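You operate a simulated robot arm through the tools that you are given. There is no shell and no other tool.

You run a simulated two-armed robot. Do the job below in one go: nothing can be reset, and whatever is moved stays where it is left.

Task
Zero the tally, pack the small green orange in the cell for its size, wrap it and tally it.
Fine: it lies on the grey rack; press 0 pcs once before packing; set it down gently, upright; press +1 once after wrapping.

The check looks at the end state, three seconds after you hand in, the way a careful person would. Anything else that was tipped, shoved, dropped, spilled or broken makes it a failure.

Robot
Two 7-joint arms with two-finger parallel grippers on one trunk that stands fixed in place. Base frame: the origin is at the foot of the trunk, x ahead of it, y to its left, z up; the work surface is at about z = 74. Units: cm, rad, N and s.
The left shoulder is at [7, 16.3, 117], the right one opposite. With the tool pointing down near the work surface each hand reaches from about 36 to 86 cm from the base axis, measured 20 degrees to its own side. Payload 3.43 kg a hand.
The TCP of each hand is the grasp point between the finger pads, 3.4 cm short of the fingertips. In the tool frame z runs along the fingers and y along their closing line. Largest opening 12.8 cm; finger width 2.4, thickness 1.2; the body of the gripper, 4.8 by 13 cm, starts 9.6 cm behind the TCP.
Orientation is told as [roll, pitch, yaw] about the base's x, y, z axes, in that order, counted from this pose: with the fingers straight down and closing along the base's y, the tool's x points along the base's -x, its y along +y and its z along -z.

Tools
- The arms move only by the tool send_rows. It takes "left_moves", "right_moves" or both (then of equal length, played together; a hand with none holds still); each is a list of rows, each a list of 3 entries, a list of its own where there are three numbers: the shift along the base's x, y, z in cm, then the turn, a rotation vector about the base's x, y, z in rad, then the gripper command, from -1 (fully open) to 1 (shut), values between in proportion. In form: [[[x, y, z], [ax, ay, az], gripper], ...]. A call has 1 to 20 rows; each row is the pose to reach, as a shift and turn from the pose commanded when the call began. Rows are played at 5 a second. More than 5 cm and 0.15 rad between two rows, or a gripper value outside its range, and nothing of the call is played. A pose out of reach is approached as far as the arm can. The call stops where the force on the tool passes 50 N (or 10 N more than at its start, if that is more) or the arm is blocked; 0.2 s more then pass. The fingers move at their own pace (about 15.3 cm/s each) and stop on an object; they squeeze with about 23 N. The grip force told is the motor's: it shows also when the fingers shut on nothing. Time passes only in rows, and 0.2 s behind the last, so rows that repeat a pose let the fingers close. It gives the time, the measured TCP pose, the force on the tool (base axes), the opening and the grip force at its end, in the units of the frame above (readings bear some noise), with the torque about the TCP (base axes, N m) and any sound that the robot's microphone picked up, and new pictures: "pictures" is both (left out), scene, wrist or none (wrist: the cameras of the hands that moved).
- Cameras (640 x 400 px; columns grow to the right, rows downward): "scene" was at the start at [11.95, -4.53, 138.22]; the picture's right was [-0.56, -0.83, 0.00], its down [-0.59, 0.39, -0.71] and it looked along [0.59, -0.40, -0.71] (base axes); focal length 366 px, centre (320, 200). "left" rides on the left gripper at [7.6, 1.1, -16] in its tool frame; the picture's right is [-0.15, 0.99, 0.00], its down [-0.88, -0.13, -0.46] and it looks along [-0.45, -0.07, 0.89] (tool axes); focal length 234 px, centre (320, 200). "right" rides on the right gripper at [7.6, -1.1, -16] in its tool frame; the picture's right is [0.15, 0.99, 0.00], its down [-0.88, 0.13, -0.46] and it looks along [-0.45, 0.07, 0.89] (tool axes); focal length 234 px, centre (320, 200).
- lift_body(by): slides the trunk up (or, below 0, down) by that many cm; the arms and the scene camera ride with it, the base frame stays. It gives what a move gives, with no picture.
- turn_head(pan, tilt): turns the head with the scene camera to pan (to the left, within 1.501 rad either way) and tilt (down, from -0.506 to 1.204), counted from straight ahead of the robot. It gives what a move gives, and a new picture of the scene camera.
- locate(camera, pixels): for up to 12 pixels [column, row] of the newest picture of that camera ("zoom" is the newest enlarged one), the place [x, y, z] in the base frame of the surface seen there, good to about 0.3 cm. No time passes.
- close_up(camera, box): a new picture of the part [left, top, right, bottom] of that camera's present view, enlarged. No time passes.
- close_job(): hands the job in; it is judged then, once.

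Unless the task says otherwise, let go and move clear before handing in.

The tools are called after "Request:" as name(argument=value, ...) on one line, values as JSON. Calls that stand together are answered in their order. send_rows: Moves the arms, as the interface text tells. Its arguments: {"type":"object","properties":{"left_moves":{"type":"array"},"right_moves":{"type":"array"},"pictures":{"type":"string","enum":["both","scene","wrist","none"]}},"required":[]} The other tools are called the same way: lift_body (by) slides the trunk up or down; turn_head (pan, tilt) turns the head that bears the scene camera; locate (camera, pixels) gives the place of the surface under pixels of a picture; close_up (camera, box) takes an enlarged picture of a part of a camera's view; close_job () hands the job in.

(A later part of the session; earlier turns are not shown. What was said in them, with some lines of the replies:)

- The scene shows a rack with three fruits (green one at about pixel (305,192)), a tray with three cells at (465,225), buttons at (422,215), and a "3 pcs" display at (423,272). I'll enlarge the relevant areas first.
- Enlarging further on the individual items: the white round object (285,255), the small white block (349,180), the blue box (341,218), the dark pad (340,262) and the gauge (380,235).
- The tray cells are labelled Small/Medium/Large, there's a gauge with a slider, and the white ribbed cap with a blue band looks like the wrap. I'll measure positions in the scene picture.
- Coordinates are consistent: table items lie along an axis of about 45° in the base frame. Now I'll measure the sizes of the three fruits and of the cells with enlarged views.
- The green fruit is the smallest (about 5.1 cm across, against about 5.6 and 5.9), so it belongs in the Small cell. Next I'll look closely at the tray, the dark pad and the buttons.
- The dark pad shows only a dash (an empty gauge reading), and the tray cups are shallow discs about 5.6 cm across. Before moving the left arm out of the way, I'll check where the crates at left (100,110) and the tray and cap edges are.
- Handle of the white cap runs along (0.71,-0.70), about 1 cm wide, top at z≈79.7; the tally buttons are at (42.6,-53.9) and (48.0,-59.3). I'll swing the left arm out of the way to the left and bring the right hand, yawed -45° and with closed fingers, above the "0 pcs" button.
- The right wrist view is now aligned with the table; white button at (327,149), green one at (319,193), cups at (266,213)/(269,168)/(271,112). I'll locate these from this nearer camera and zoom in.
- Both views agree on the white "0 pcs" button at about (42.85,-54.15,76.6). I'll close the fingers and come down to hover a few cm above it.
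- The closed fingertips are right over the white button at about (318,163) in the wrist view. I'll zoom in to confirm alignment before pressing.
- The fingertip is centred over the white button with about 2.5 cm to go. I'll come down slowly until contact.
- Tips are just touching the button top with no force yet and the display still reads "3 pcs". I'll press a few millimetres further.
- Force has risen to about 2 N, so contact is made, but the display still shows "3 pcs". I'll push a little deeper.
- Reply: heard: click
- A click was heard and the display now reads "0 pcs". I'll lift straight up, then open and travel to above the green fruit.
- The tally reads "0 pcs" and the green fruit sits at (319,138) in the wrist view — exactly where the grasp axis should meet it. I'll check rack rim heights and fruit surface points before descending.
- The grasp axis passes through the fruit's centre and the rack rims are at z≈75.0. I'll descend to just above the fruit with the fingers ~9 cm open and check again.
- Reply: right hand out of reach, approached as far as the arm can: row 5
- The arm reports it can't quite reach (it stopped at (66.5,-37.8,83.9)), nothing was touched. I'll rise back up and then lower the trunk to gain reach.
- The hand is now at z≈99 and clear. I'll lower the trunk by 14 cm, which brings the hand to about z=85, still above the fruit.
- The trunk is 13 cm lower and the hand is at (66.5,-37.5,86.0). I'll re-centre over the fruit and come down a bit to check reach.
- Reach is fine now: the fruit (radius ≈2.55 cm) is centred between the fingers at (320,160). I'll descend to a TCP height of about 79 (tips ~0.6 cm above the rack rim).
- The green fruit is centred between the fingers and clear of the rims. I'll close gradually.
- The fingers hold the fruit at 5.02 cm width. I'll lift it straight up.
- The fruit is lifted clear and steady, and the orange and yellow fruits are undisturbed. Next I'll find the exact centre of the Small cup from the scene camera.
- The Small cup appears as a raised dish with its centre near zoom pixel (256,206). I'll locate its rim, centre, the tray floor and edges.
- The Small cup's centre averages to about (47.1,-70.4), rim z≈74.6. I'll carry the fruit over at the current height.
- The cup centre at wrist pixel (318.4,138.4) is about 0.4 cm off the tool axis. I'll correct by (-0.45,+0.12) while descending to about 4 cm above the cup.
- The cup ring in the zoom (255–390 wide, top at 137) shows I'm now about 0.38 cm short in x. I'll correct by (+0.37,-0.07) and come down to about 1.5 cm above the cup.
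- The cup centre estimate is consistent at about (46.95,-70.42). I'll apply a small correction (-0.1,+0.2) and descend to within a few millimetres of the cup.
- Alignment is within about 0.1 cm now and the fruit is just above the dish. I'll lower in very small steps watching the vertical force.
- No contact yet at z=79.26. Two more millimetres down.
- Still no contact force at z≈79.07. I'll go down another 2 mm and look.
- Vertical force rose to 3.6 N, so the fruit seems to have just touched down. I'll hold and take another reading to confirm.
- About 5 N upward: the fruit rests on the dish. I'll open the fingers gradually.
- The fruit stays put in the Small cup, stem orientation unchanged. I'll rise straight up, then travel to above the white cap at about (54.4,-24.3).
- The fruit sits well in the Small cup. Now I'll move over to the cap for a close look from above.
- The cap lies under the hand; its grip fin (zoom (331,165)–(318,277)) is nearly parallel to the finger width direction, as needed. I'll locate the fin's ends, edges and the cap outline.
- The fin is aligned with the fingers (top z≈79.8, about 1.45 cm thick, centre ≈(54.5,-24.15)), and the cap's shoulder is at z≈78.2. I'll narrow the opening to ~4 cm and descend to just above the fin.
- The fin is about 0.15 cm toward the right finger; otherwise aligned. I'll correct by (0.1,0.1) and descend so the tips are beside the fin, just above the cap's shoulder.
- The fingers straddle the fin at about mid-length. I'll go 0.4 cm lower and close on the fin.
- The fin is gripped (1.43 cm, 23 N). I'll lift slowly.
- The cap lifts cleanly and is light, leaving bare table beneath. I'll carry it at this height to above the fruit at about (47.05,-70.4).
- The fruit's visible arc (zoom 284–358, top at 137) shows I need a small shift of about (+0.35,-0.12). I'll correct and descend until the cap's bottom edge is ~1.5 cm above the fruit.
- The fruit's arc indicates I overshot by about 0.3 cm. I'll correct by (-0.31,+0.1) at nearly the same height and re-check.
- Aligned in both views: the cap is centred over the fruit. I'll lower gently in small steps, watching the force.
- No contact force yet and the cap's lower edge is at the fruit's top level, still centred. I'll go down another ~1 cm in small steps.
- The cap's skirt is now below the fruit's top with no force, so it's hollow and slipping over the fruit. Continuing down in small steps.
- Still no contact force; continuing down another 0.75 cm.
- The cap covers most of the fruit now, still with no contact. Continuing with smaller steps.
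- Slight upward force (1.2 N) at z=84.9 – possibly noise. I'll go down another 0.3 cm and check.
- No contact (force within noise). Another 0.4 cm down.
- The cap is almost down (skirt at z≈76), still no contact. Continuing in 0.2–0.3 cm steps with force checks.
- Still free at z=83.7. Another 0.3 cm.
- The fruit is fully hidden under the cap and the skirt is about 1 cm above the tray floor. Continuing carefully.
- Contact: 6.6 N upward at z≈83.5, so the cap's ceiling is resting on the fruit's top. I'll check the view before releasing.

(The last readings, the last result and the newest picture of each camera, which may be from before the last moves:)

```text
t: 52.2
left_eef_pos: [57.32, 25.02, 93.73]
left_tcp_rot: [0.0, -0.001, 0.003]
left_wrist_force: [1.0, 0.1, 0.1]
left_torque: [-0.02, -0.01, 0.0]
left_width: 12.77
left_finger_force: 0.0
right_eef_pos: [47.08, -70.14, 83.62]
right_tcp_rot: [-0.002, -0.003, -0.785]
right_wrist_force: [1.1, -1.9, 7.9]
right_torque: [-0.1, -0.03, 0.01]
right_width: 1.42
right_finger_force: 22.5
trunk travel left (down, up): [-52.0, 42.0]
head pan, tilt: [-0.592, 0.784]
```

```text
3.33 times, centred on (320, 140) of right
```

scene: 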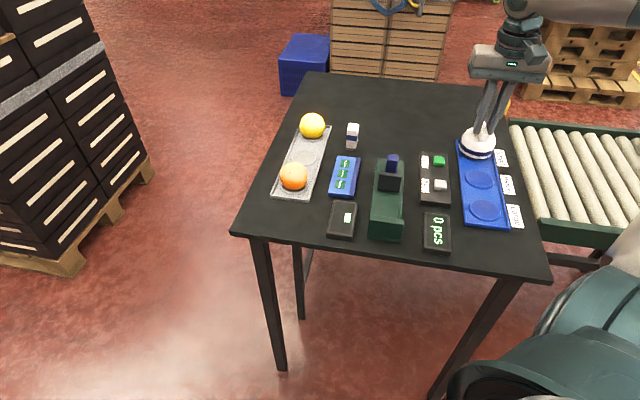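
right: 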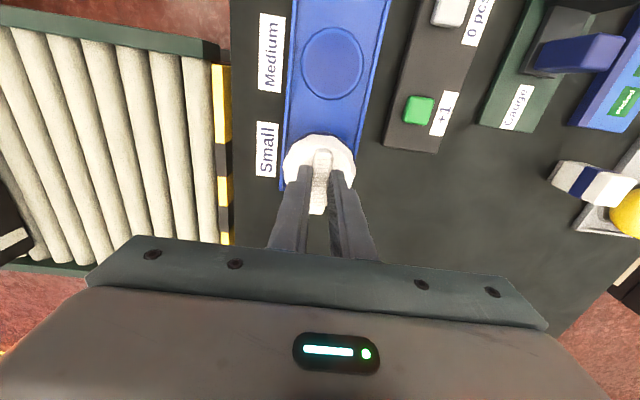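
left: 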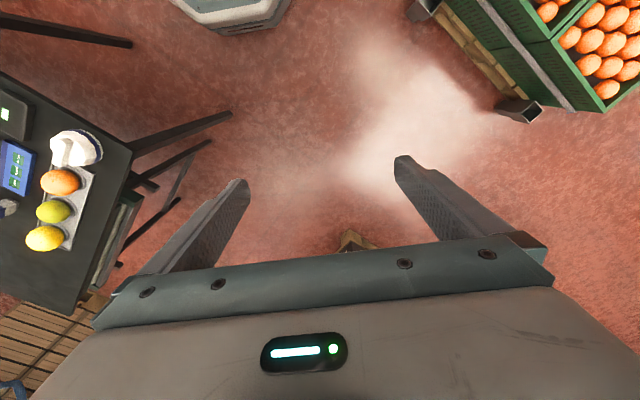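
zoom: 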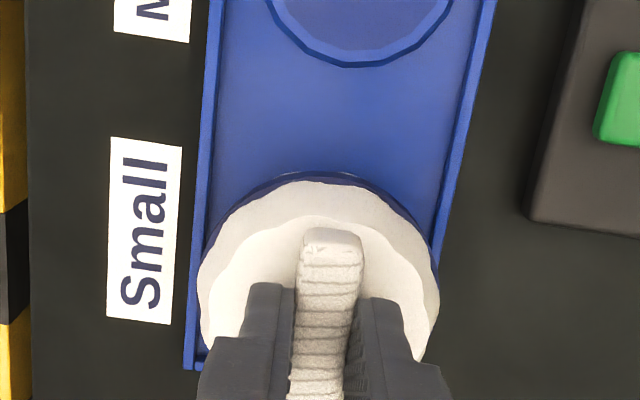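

There's a small sideways force (1.1,-1.9), meaning the cap is slightly off-centre (y is ~0.2 too high). I'll raise 0.3 cm, shift toward -y, and lower again.

Request:
send_rows(right_moves=[[[0, 0, 0.2], [0, 0, 0], 0.9], [[0.03, -0.1, 0.4], [0, 0, 0], 0.9], [[0.06, -0.22, 0.4], [0, 0, 0], 0.9], [[0.06, -0.22, 0.2], [0, 0, 0], 0.9], [[0.06, -0.22, 0.1], [0, 0, 0], 0.9], [[0.06, -0.22, 0.0], [0, 0, 0], 0.9], [[0.06, -0.22, 0.0], [0, 0, 0], 0.9]], pictures="none")

```text
t: 53.8
left_eef_pos: [57.2, 25.02, 93.85]
left_tcp_rot: [-0.003, 0.001, 0.002]
left_wrist_force: [0.4, -0.5, 0.2]
left_torque: [-0.02, 0.0, -0.04]
left_width: 12.82
left_finger_force: 0.1
right_eef_pos: [47.21, -70.45, 83.43]
right_tcp_rot: [-0.001, -0.004, -0.785]
right_wrist_force: [-1.7, 0.1, 11.2]
right_torque: [0.0, 0.05, 0.0]
right_width: 1.45
right_finger_force: 22.7
trunk travel left (down, up): [-52.0, 42.0]
head pan, tilt: [-0.592, 0.784]
```

The sideways force is mostly gone (-1.7,0.1), but I'm pressing 11 N. I'll ease up a little and shift -0.08 in x.

Request:
send_rows(right_moves=[[[0, 0, 0.1], [0, 0, 0], 0.9], [[-0.08, 0, 0.15], [0, 0, 0], 0.9], [[-0.08, 0, 0.1], [0, 0, 0], 0.9], [[-0.08, 0, 0.1], [0, 0, 0], 0.9]], pictures="both")

Request:
close_up(camera="scene", box=[450, 105, 510, 170])

```text
t: 54.8
left_eef_pos: [57.33, 25.03, 93.66]
left_tcp_rot: [0.0, -0.001, 0.002]
left_wrist_force: [1.0, 0.1, -0.3]
left_torque: [0.0, 0.01, 0.02]
left_width: 12.8
left_finger_force: 0.0
right_eef_pos: [47.04, -70.5, 83.48]
right_tcp_rot: [-0.001, 0.0, -0.785]
right_wrist_force: [1.7, 1.1, 6.6]
right_torque: [-0.01, -0.12, -0.01]
right_width: 1.45
right_finger_force: 23.3
trunk travel left (down, up): [-52.0, 42.0]
head pan, tilt: [-0.592, 0.784]
```

scene: 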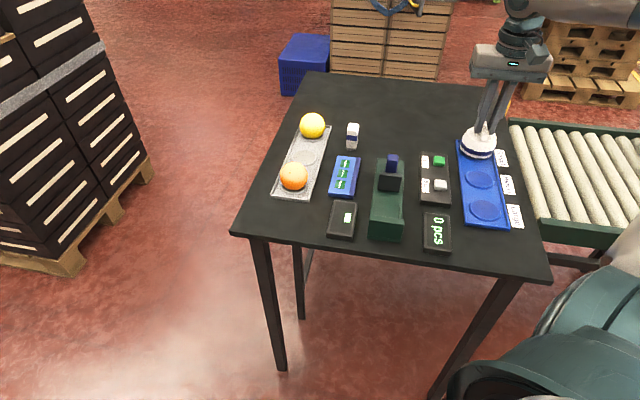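
right: 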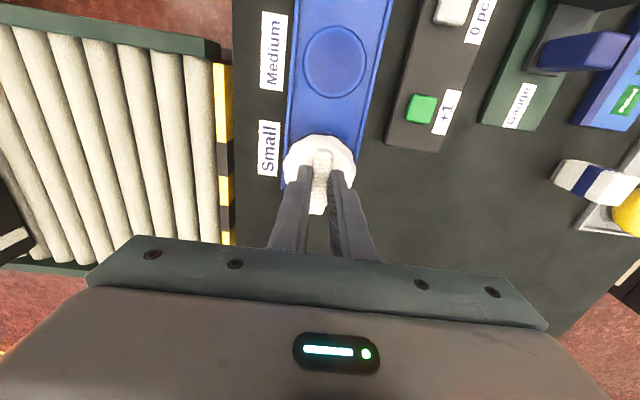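

```text
6.15 times, centred on (480, 138) of scene
```

zoom: 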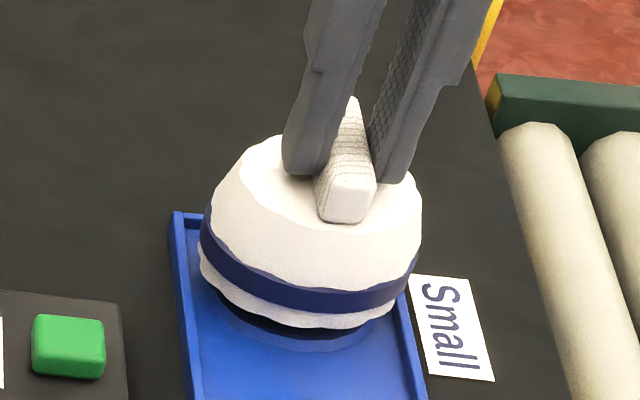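

Now the force is small and vertical-ish (1.7,1.1,6.6). I'll open the fingers slowly to release the cap.

Request:
send_rows(right_moves=[[[0.03, 0.03, 0.03], [0, 0, 0], 0.9], [[0.03, 0.03, 0.03], [0, 0, 0], 0.77], [[0.03, 0.03, 0.03], [0, 0, 0], 0.74], [[0.03, 0.03, 0.03], [0, 0, 0], 0.7], [[0.03, 0.03, 0.03], [0, 0, 0], 0.62], [[0.03, 0.03, 0.03], [0, 0, 0], 0.5], [[0.03, 0.03, 0.03], [0, 0, 0], 0.35], [[0.03, 0.03, 0.03], [0, 0, 0], 0.35]], pictures="both")

Request:
close_up(camera="scene", box=[450, 105, 510, 170])

Request:
close_up(camera="right", box=[260, 80, 380, 200])

```text
t: 56.6
left_eef_pos: [57.35, 24.99, 93.75]
left_tcp_rot: [-0.001, 0.001, 0.003]
left_wrist_force: [0.1, -0.1, -0.4]
left_torque: [-0.01, -0.01, 0.0]
left_width: 12.8
left_finger_force: 0.1
right_eef_pos: [47.01, -70.38, 83.35]
right_tcp_rot: [-0.001, -0.001, -0.784]
right_wrist_force: [0.5, -0.3, -0.3]
right_torque: [-0.01, 0.0, 0.03]
right_width: 4.17
right_finger_force: 0.0
trunk travel left (down, up): [-52.0, 42.0]
head pan, tilt: [-0.592, 0.784]
```

scene: 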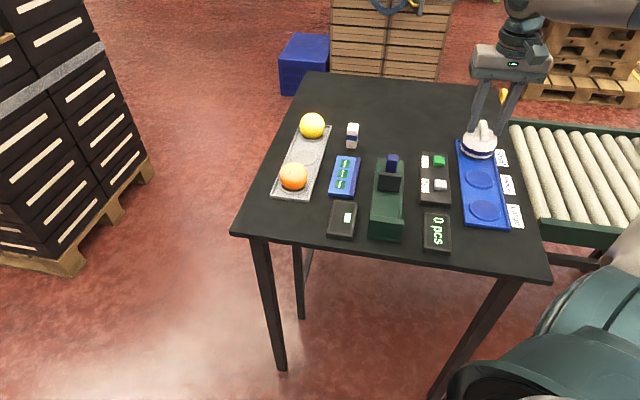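
right: 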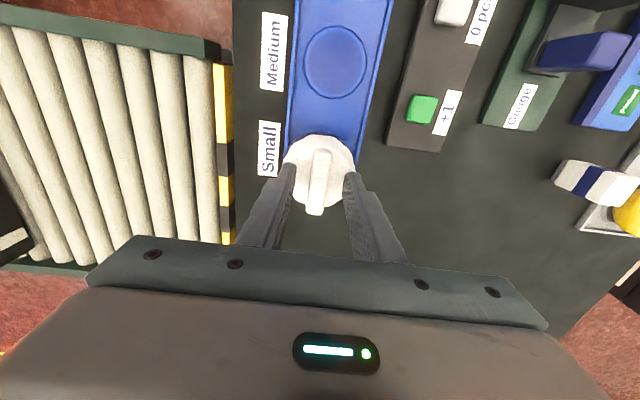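

```text
6.15 times, centred on (480, 138) of scene
```

zoom: 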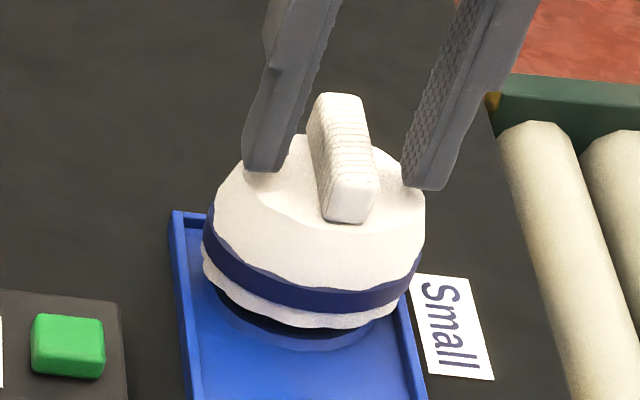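

```text
3.33 times, centred on (320, 140) of right
```

zoom: 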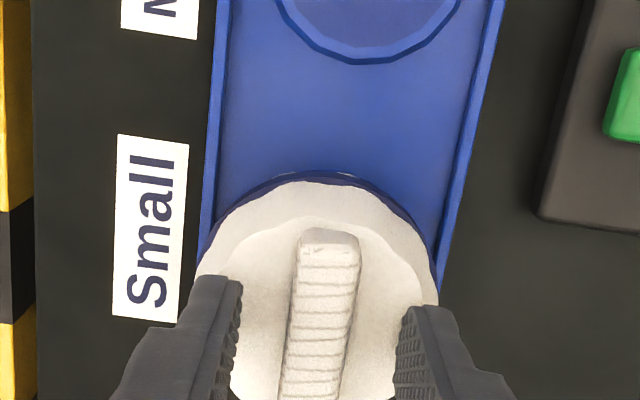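

The cap stays level on the fruit after release. I'll rise straight up and check it.

Request:
send_rows(right_moves=[[[0, 0, 0.5], [0, 0, 0], 0.35], [[0, 0, 1.5], [0, 0, 0], 0.35], [[0, 0, 4], [0, 0, 0], 0.35], [[0, 0, 7.5], [0, 0, 0], 0.35], [[0, 0, 10], [0, 0, 0], 0.35], [[0, 0, 10], [0, 0, 0], 0.35]], pictures="both")

Request:
close_up(camera="scene", box=[450, 105, 510, 170])

Request:
close_up(camera="right", box=[260, 80, 380, 200])

```text
t: 58.0
left_eef_pos: [57.38, 24.85, 93.75]
left_tcp_rot: [0.001, -0.001, 0.003]
left_wrist_force: [-0.2, 1.2, -0.7]
left_torque: [0.04, -0.05, 0.0]
left_width: 12.79
left_finger_force: 0.1
right_eef_pos: [46.94, -70.67, 93.39]
right_tcp_rot: [0.0, 0.001, -0.786]
right_wrist_force: [-0.4, 0.1, -0.4]
right_torque: [0.02, -0.01, -0.01]
right_width: 4.16
right_finger_force: 0.1
trunk travel left (down, up): [-52.0, 42.0]
head pan, tilt: [-0.592, 0.784]
```

scene: 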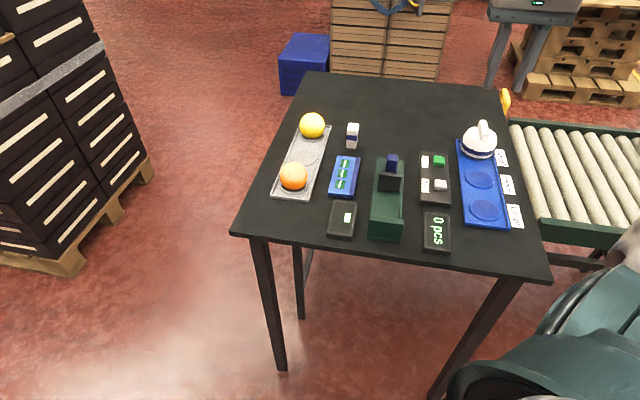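
right: 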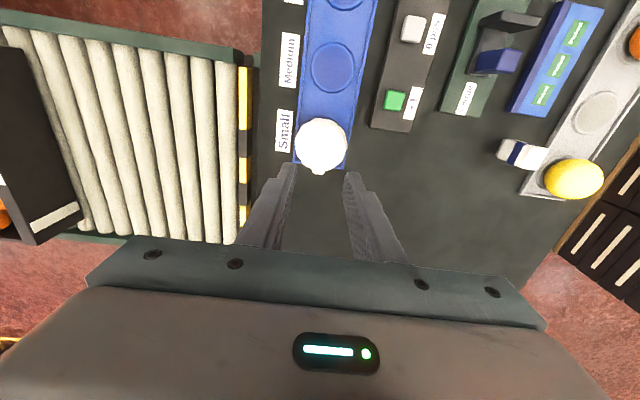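

```text
6.15 times, centred on (480, 138) of scene
```

zoom: 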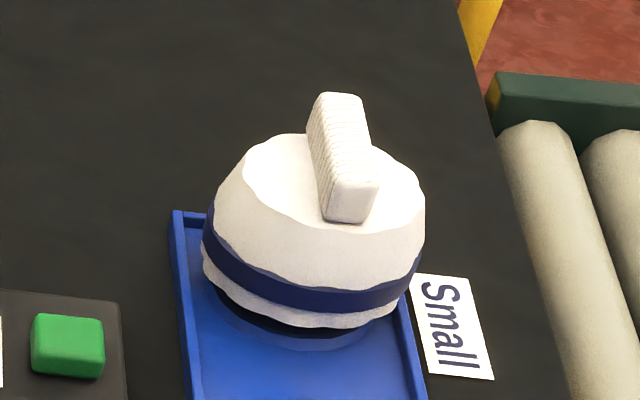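

```text
3.33 times, centred on (320, 140) of right
```

zoom: 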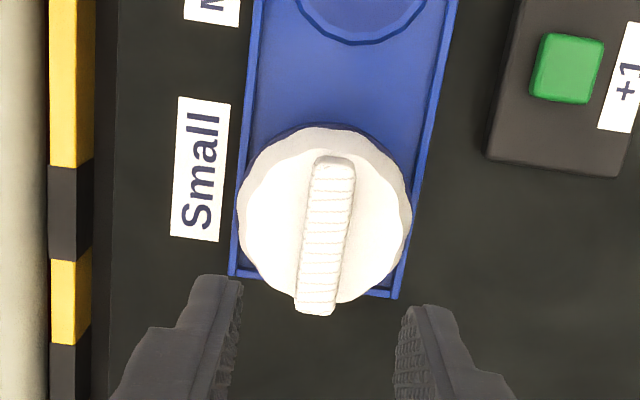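

The cap sits centred and stable over the fruit in the Small cell. Now the +1 button: I'll locate it from both cameras.

Request:
locate(camera="right", pixels=[[394, 100], [410, 30], [321, 140], [340, 150], [305, 140]])

Request:
locate(camera="scene", pixels=[[439, 160], [440, 184], [480, 128]])

Request:
close_up(camera="scene", box=[410, 140, 470, 260])

```text
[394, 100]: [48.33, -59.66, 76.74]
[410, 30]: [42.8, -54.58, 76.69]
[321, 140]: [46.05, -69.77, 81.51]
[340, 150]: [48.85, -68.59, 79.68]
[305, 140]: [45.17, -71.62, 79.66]
```

```text
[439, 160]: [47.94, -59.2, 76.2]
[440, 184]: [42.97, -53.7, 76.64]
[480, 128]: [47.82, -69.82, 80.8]
```

```text
3.33 times, centred on (440, 200) of scene
```

zoom: 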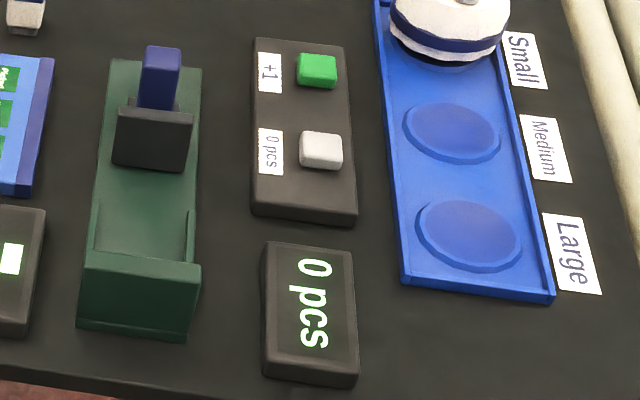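

The +1 button is at about (48.1,-59.4,76.6). I'll move above it, closing the fingers, and come down to hover.

Request:
send_rows(right_moves=[[[0.3, 3, 0], [0, 0, 0], 0.35], [[0.7, 7, 0], [0, 0, 0], 0.7], [[1.1, 10.5, 0], [0, 0, 0], 1], [[1.15, 11.2, -1], [0, 0, 0], 1], [[1.15, 11.2, -4], [0, 0, 0], 1], [[1.15, 11.2, -7.5], [0, 0, 0], 1], [[1.15, 11.2, -10], [0, 0, 0], 1], [[1.15, 11.2, -10], [0, 0, 0], 1]], pictures="both")

Request:
close_up(camera="right", box=[260, 100, 380, 240])

Request:
close_up(camera="scene", box=[410, 120, 510, 250])

```text
t: 59.8
left_eef_pos: [57.29, 24.99, 93.7]
left_tcp_rot: [-0.001, 0.001, 0.003]
left_wrist_force: [0.8, 0.0, 0.6]
left_torque: [-0.01, 0.02, 0.02]
left_width: 12.83
left_finger_force: 0.1
right_eef_pos: [48.35, -59.34, 83.5]
right_tcp_rot: [0.0, 0.001, -0.785]
right_wrist_force: [-0.5, 0.9, 0.5]
right_torque: [0.0, 0.01, 0.01]
right_width: 0.0
right_finger_force: 23.3
trunk travel left (down, up): [-52.0, 42.0]
head pan, tilt: [-0.592, 0.784]
```

scene: 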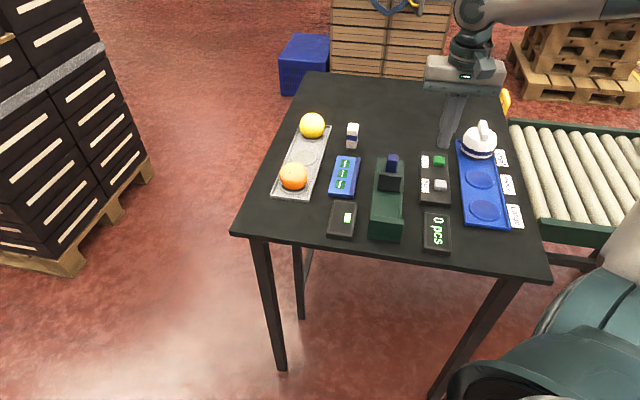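
right: 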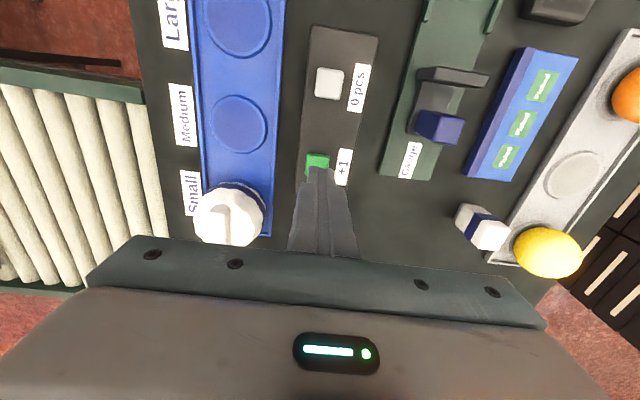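

```text
2.86 times, centred on (320, 170) of right
```

zoom: 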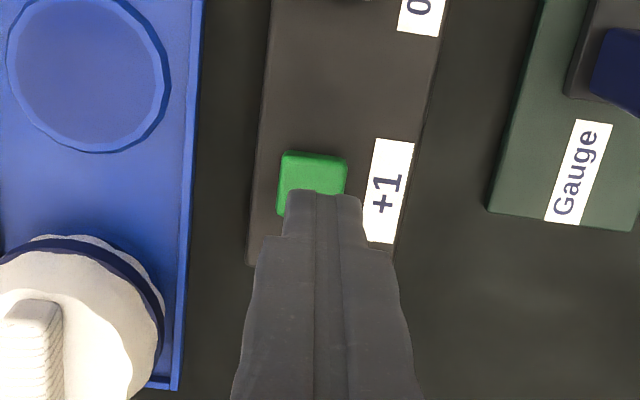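

```text
3.08 times, centred on (460, 185) of scene
```

zoom: 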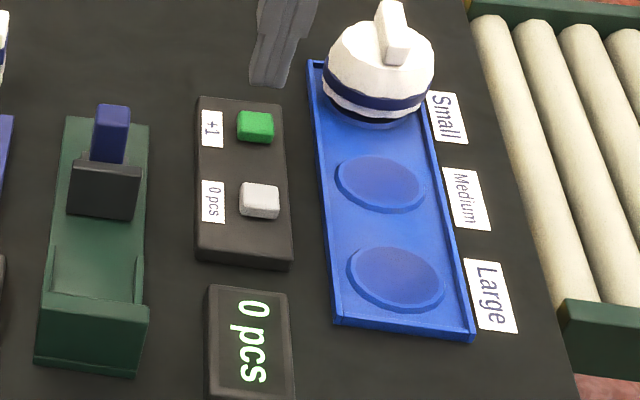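

The tip is about 0.28 cm too far in +x relative to the green button. I'll correct and descend to just above it.

Request:
send_rows(right_moves=[[[-0.27, -0.03, -0.5], [0, 0, 0], 1], [[-0.27, -0.03, -1.3], [0, 0, 0], 1], [[-0.27, -0.03, -2.1], [0, 0, 0], 1], [[-0.27, -0.03, -2.8], [0, 0, 0], 1], [[-0.27, -0.03, -3.1], [0, 0, 0], 1], [[-0.27, -0.03, -3.1], [0, 0, 0], 1]], pictures="both")

Request:
close_up(camera="scene", box=[410, 120, 510, 250])

Request:
close_up(camera="right", box=[260, 100, 380, 240])

```text
t: 61.2
left_eef_pos: [57.29, 24.92, 93.76]
left_tcp_rot: [0.002, 0.0, 0.002]
left_wrist_force: [0.2, -0.2, 0.1]
left_torque: [0.02, 0.03, 0.03]
left_width: 12.79
left_finger_force: 0.0
right_eef_pos: [47.96, -59.18, 80.43]
right_tcp_rot: [0.0, -0.001, -0.786]
right_wrist_force: [0.3, -0.4, 0.4]
right_torque: [-0.01, 0.0, -0.01]
right_width: 0.02
right_finger_force: 23.0
trunk travel left (down, up): [-52.0, 42.0]
head pan, tilt: [-0.592, 0.784]
```

scene: 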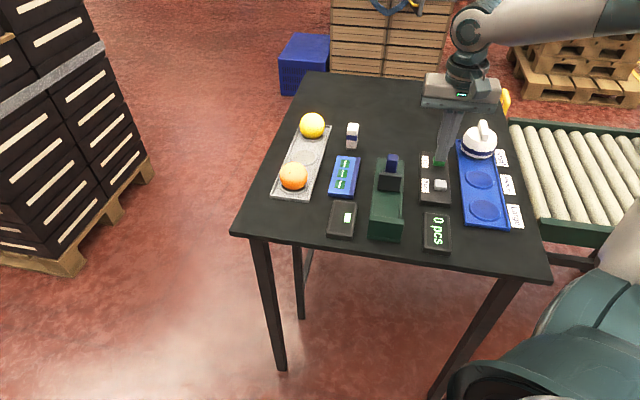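
right: 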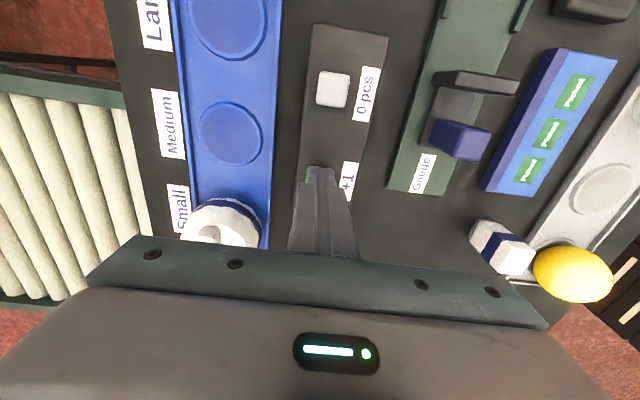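

```text
3.08 times, centred on (460, 185) of scene
```

zoom: 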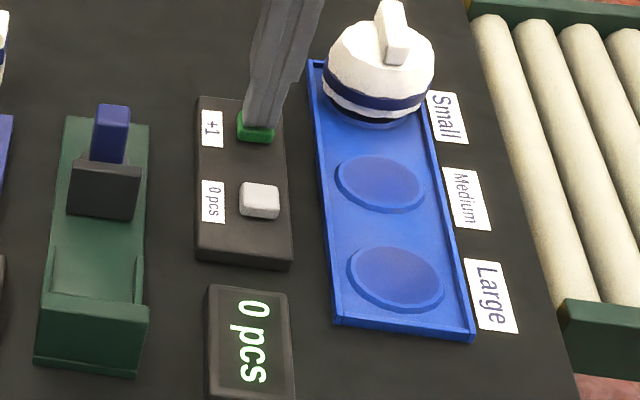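

```text
2.86 times, centred on (320, 170) of right
```

zoom: 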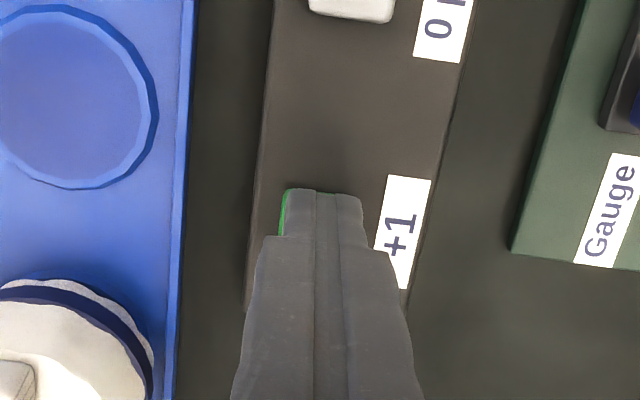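

The fingertips cover the green button (a sliver shows on the left at (284,212)). I'll nudge slightly left and press down in small steps.

Request:
send_rows(right_moves=[[[-0.1, -0.1, -0.2], [0, 0, 0], 1], [[-0.1, -0.1, -0.4], [0, 0, 0], 1], [[-0.1, -0.1, -0.6], [0, 0, 0], 1]], pictures="scene")

Request:
close_up(camera="scene", box=[410, 120, 510, 250])

```text
t: 62.0
left_eef_pos: [57.33, 25.01, 93.81]
left_tcp_rot: [0.001, 0.0, 0.002]
left_wrist_force: [0.2, -0.3, -0.5]
left_torque: [-0.01, 0.0, 0.02]
left_width: 12.79
left_finger_force: 0.0
right_eef_pos: [47.85, -59.5, 79.74]
right_tcp_rot: [0.001, 0.001, -0.785]
right_wrist_force: [0.1, 0.7, 1.3]
right_torque: [0.04, 0.0, 0.0]
right_width: 0.0
right_finger_force: 23.0
trunk travel left (down, up): [-52.0, 42.0]
head pan, tilt: [-0.592, 0.784]
```

scene: 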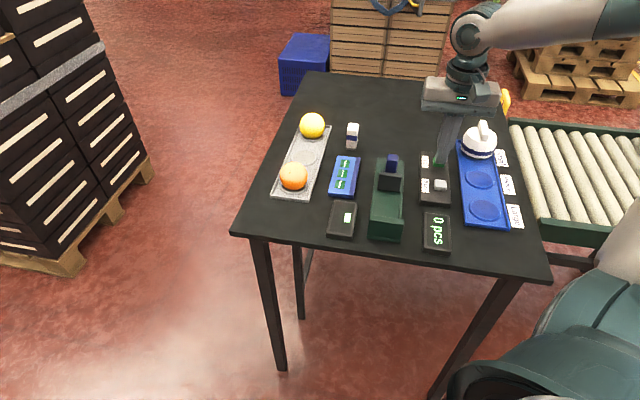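

```text
3.08 times, centred on (460, 185) of scene
```

zoom: 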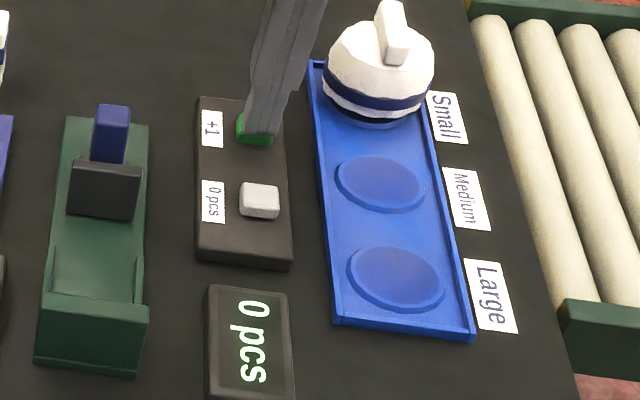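

Light contact (1.3 N), display still "0 pcs". Pressing another 3 mm.

Request:
send_rows(right_moves=[[[0, 0, -0.15], [0, 0, 0], 1], [[0, 0, -0.3], [0, 0, 0], 1]], pictures="scene")

Request:
close_up(camera="scene", box=[410, 120, 510, 250])

```text
t: 62.6
left_eef_pos: [57.31, 24.9, 93.73]
left_tcp_rot: [0.0, -0.001, 0.001]
left_wrist_force: [0.3, -0.6, -0.7]
left_torque: [-0.02, 0.0, 0.03]
left_width: 12.8
left_finger_force: 0.0
right_eef_pos: [47.92, -59.33, 79.39]
right_tcp_rot: [0.0, -0.001, -0.786]
right_wrist_force: [1.4, -1.2, 2.7]
right_torque: [-0.04, -0.01, 0.01]
right_width: 0.0
right_finger_force: 22.9
trunk travel left (down, up): [-52.0, 42.0]
head pan, tilt: [-0.592, 0.784]
heard: click
```

scene: 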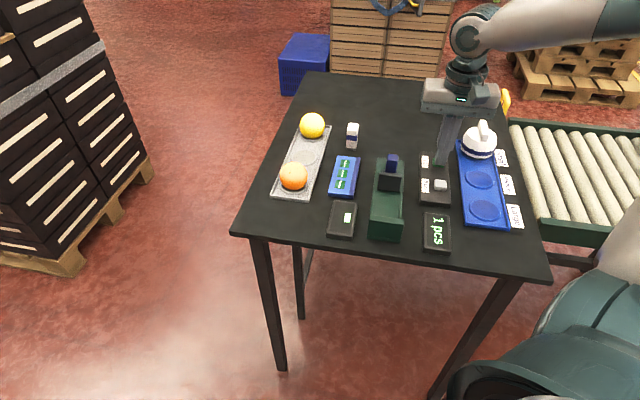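

```text
3.08 times, centred on (460, 185) of scene
```

zoom: 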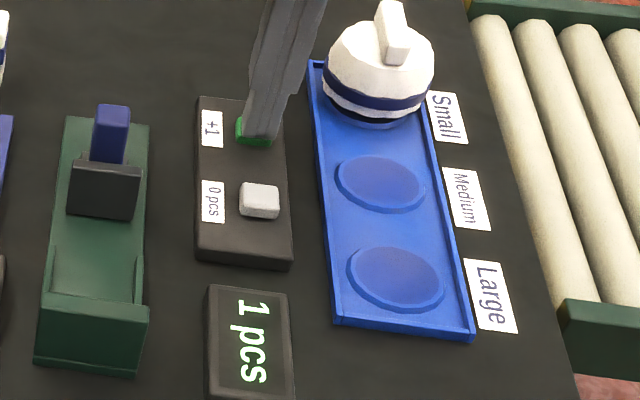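

A click was heard and the display reads "1 pcs". I'll lift straight up and clear the table.

Request:
send_rows(right_moves=[[[0, 0, 1.5], [0, 0, 0], 1], [[0, 0, 5], [0, 0, 0], 1], [[0, 0, 9], [0, 0, 0], 1], [[0, 0, 13], [0, 0, 0], 1], [[0, 0, 17], [0, 0, 0], 1], [[0, 0, 20], [0, 0, 0], 0.5], [[0, 0, 20], [0, 0, 0], 0]], pictures="both")

Request:
close_up(camera="scene", box=[410, 110, 530, 260])

Request:
close_up(camera="scene", box=[450, 105, 510, 170])

Request:
close_up(camera="scene", box=[250, 90, 420, 250])

```text
t: 64.2
left_eef_pos: [57.3, 24.95, 93.81]
left_tcp_rot: [0.0, 0.0, 0.002]
left_wrist_force: [0.4, -0.1, -0.1]
left_torque: [-0.01, 0.0, -0.03]
left_width: 12.8
left_finger_force: 0.2
right_eef_pos: [47.86, -59.37, 99.48]
right_tcp_rot: [0.0, -0.001, -0.786]
right_wrist_force: [-0.3, 0.7, -0.7]
right_torque: [0.01, -0.04, -0.02]
right_width: 6.4
right_finger_force: 0.0
trunk travel left (down, up): [-52.0, 42.0]
head pan, tilt: [-0.592, 0.784]
```

scene: 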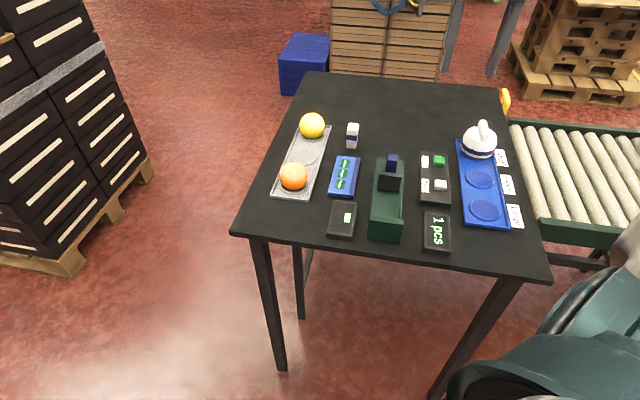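
right: 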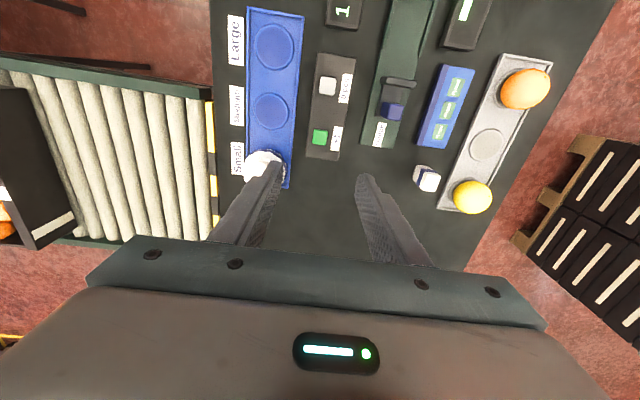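

```text
2.67 times, centred on (470, 185) of scene
```

zoom: 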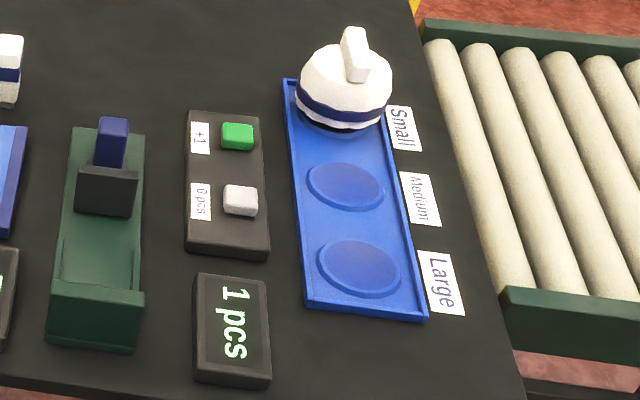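

```text
6.15 times, centred on (480, 138) of scene
```

zoom: 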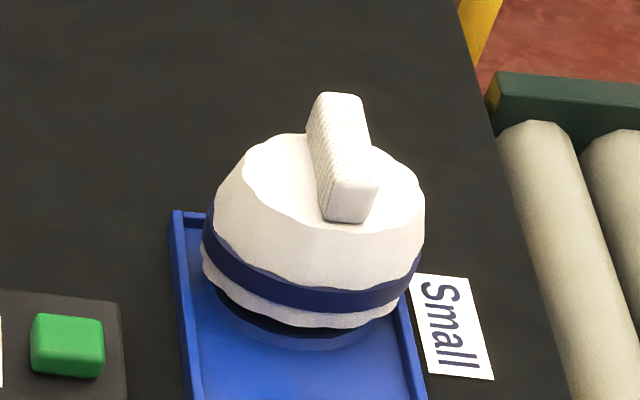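

```text
2.50 times, centred on (335, 170) of scene
```

zoom: 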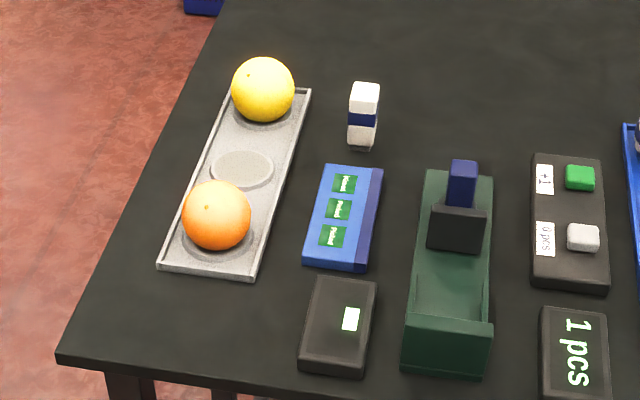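

The wrapped fruit stands stably in the Small cell, the tally reads "1 pcs", and all other items (yellow and orange fruit, stamp, label box, gauge, pad) are unmoved; both hands are empty and clear. I'll hand in.

Request:
close_job()

```text
The job is handed in.
```

The green orange is in the Small cell with the white wrap over it. The tally was zeroed before packing and now reads "1 pcs". I've handed the job in, and no result has come back yet.

- **Tally:** I pressed "0 pcs" once before packing and "+1" once after wrapping. I heard a click each time and saw the display change.
- **Cell:** I chose Small because the green fruit measured about 5.0 cm across, the smallest of the three, and you called it small. I did not run it through the gauge.
- **Placing:** I lowered the fruit in small steps until it touched the cup at about 4–5 N, and kept it in the same orientation as on the rack.
- **Wrap:** I took the white ribbed cap with the blue band to be the wrap. It rests on top of the fruit and hides it. Its lower edge sits about 1 cm above the tray floor, because the cap is shallower than the fruit.

In the last pictures nothing else on the table looked moved, and both hands were empty and clear.
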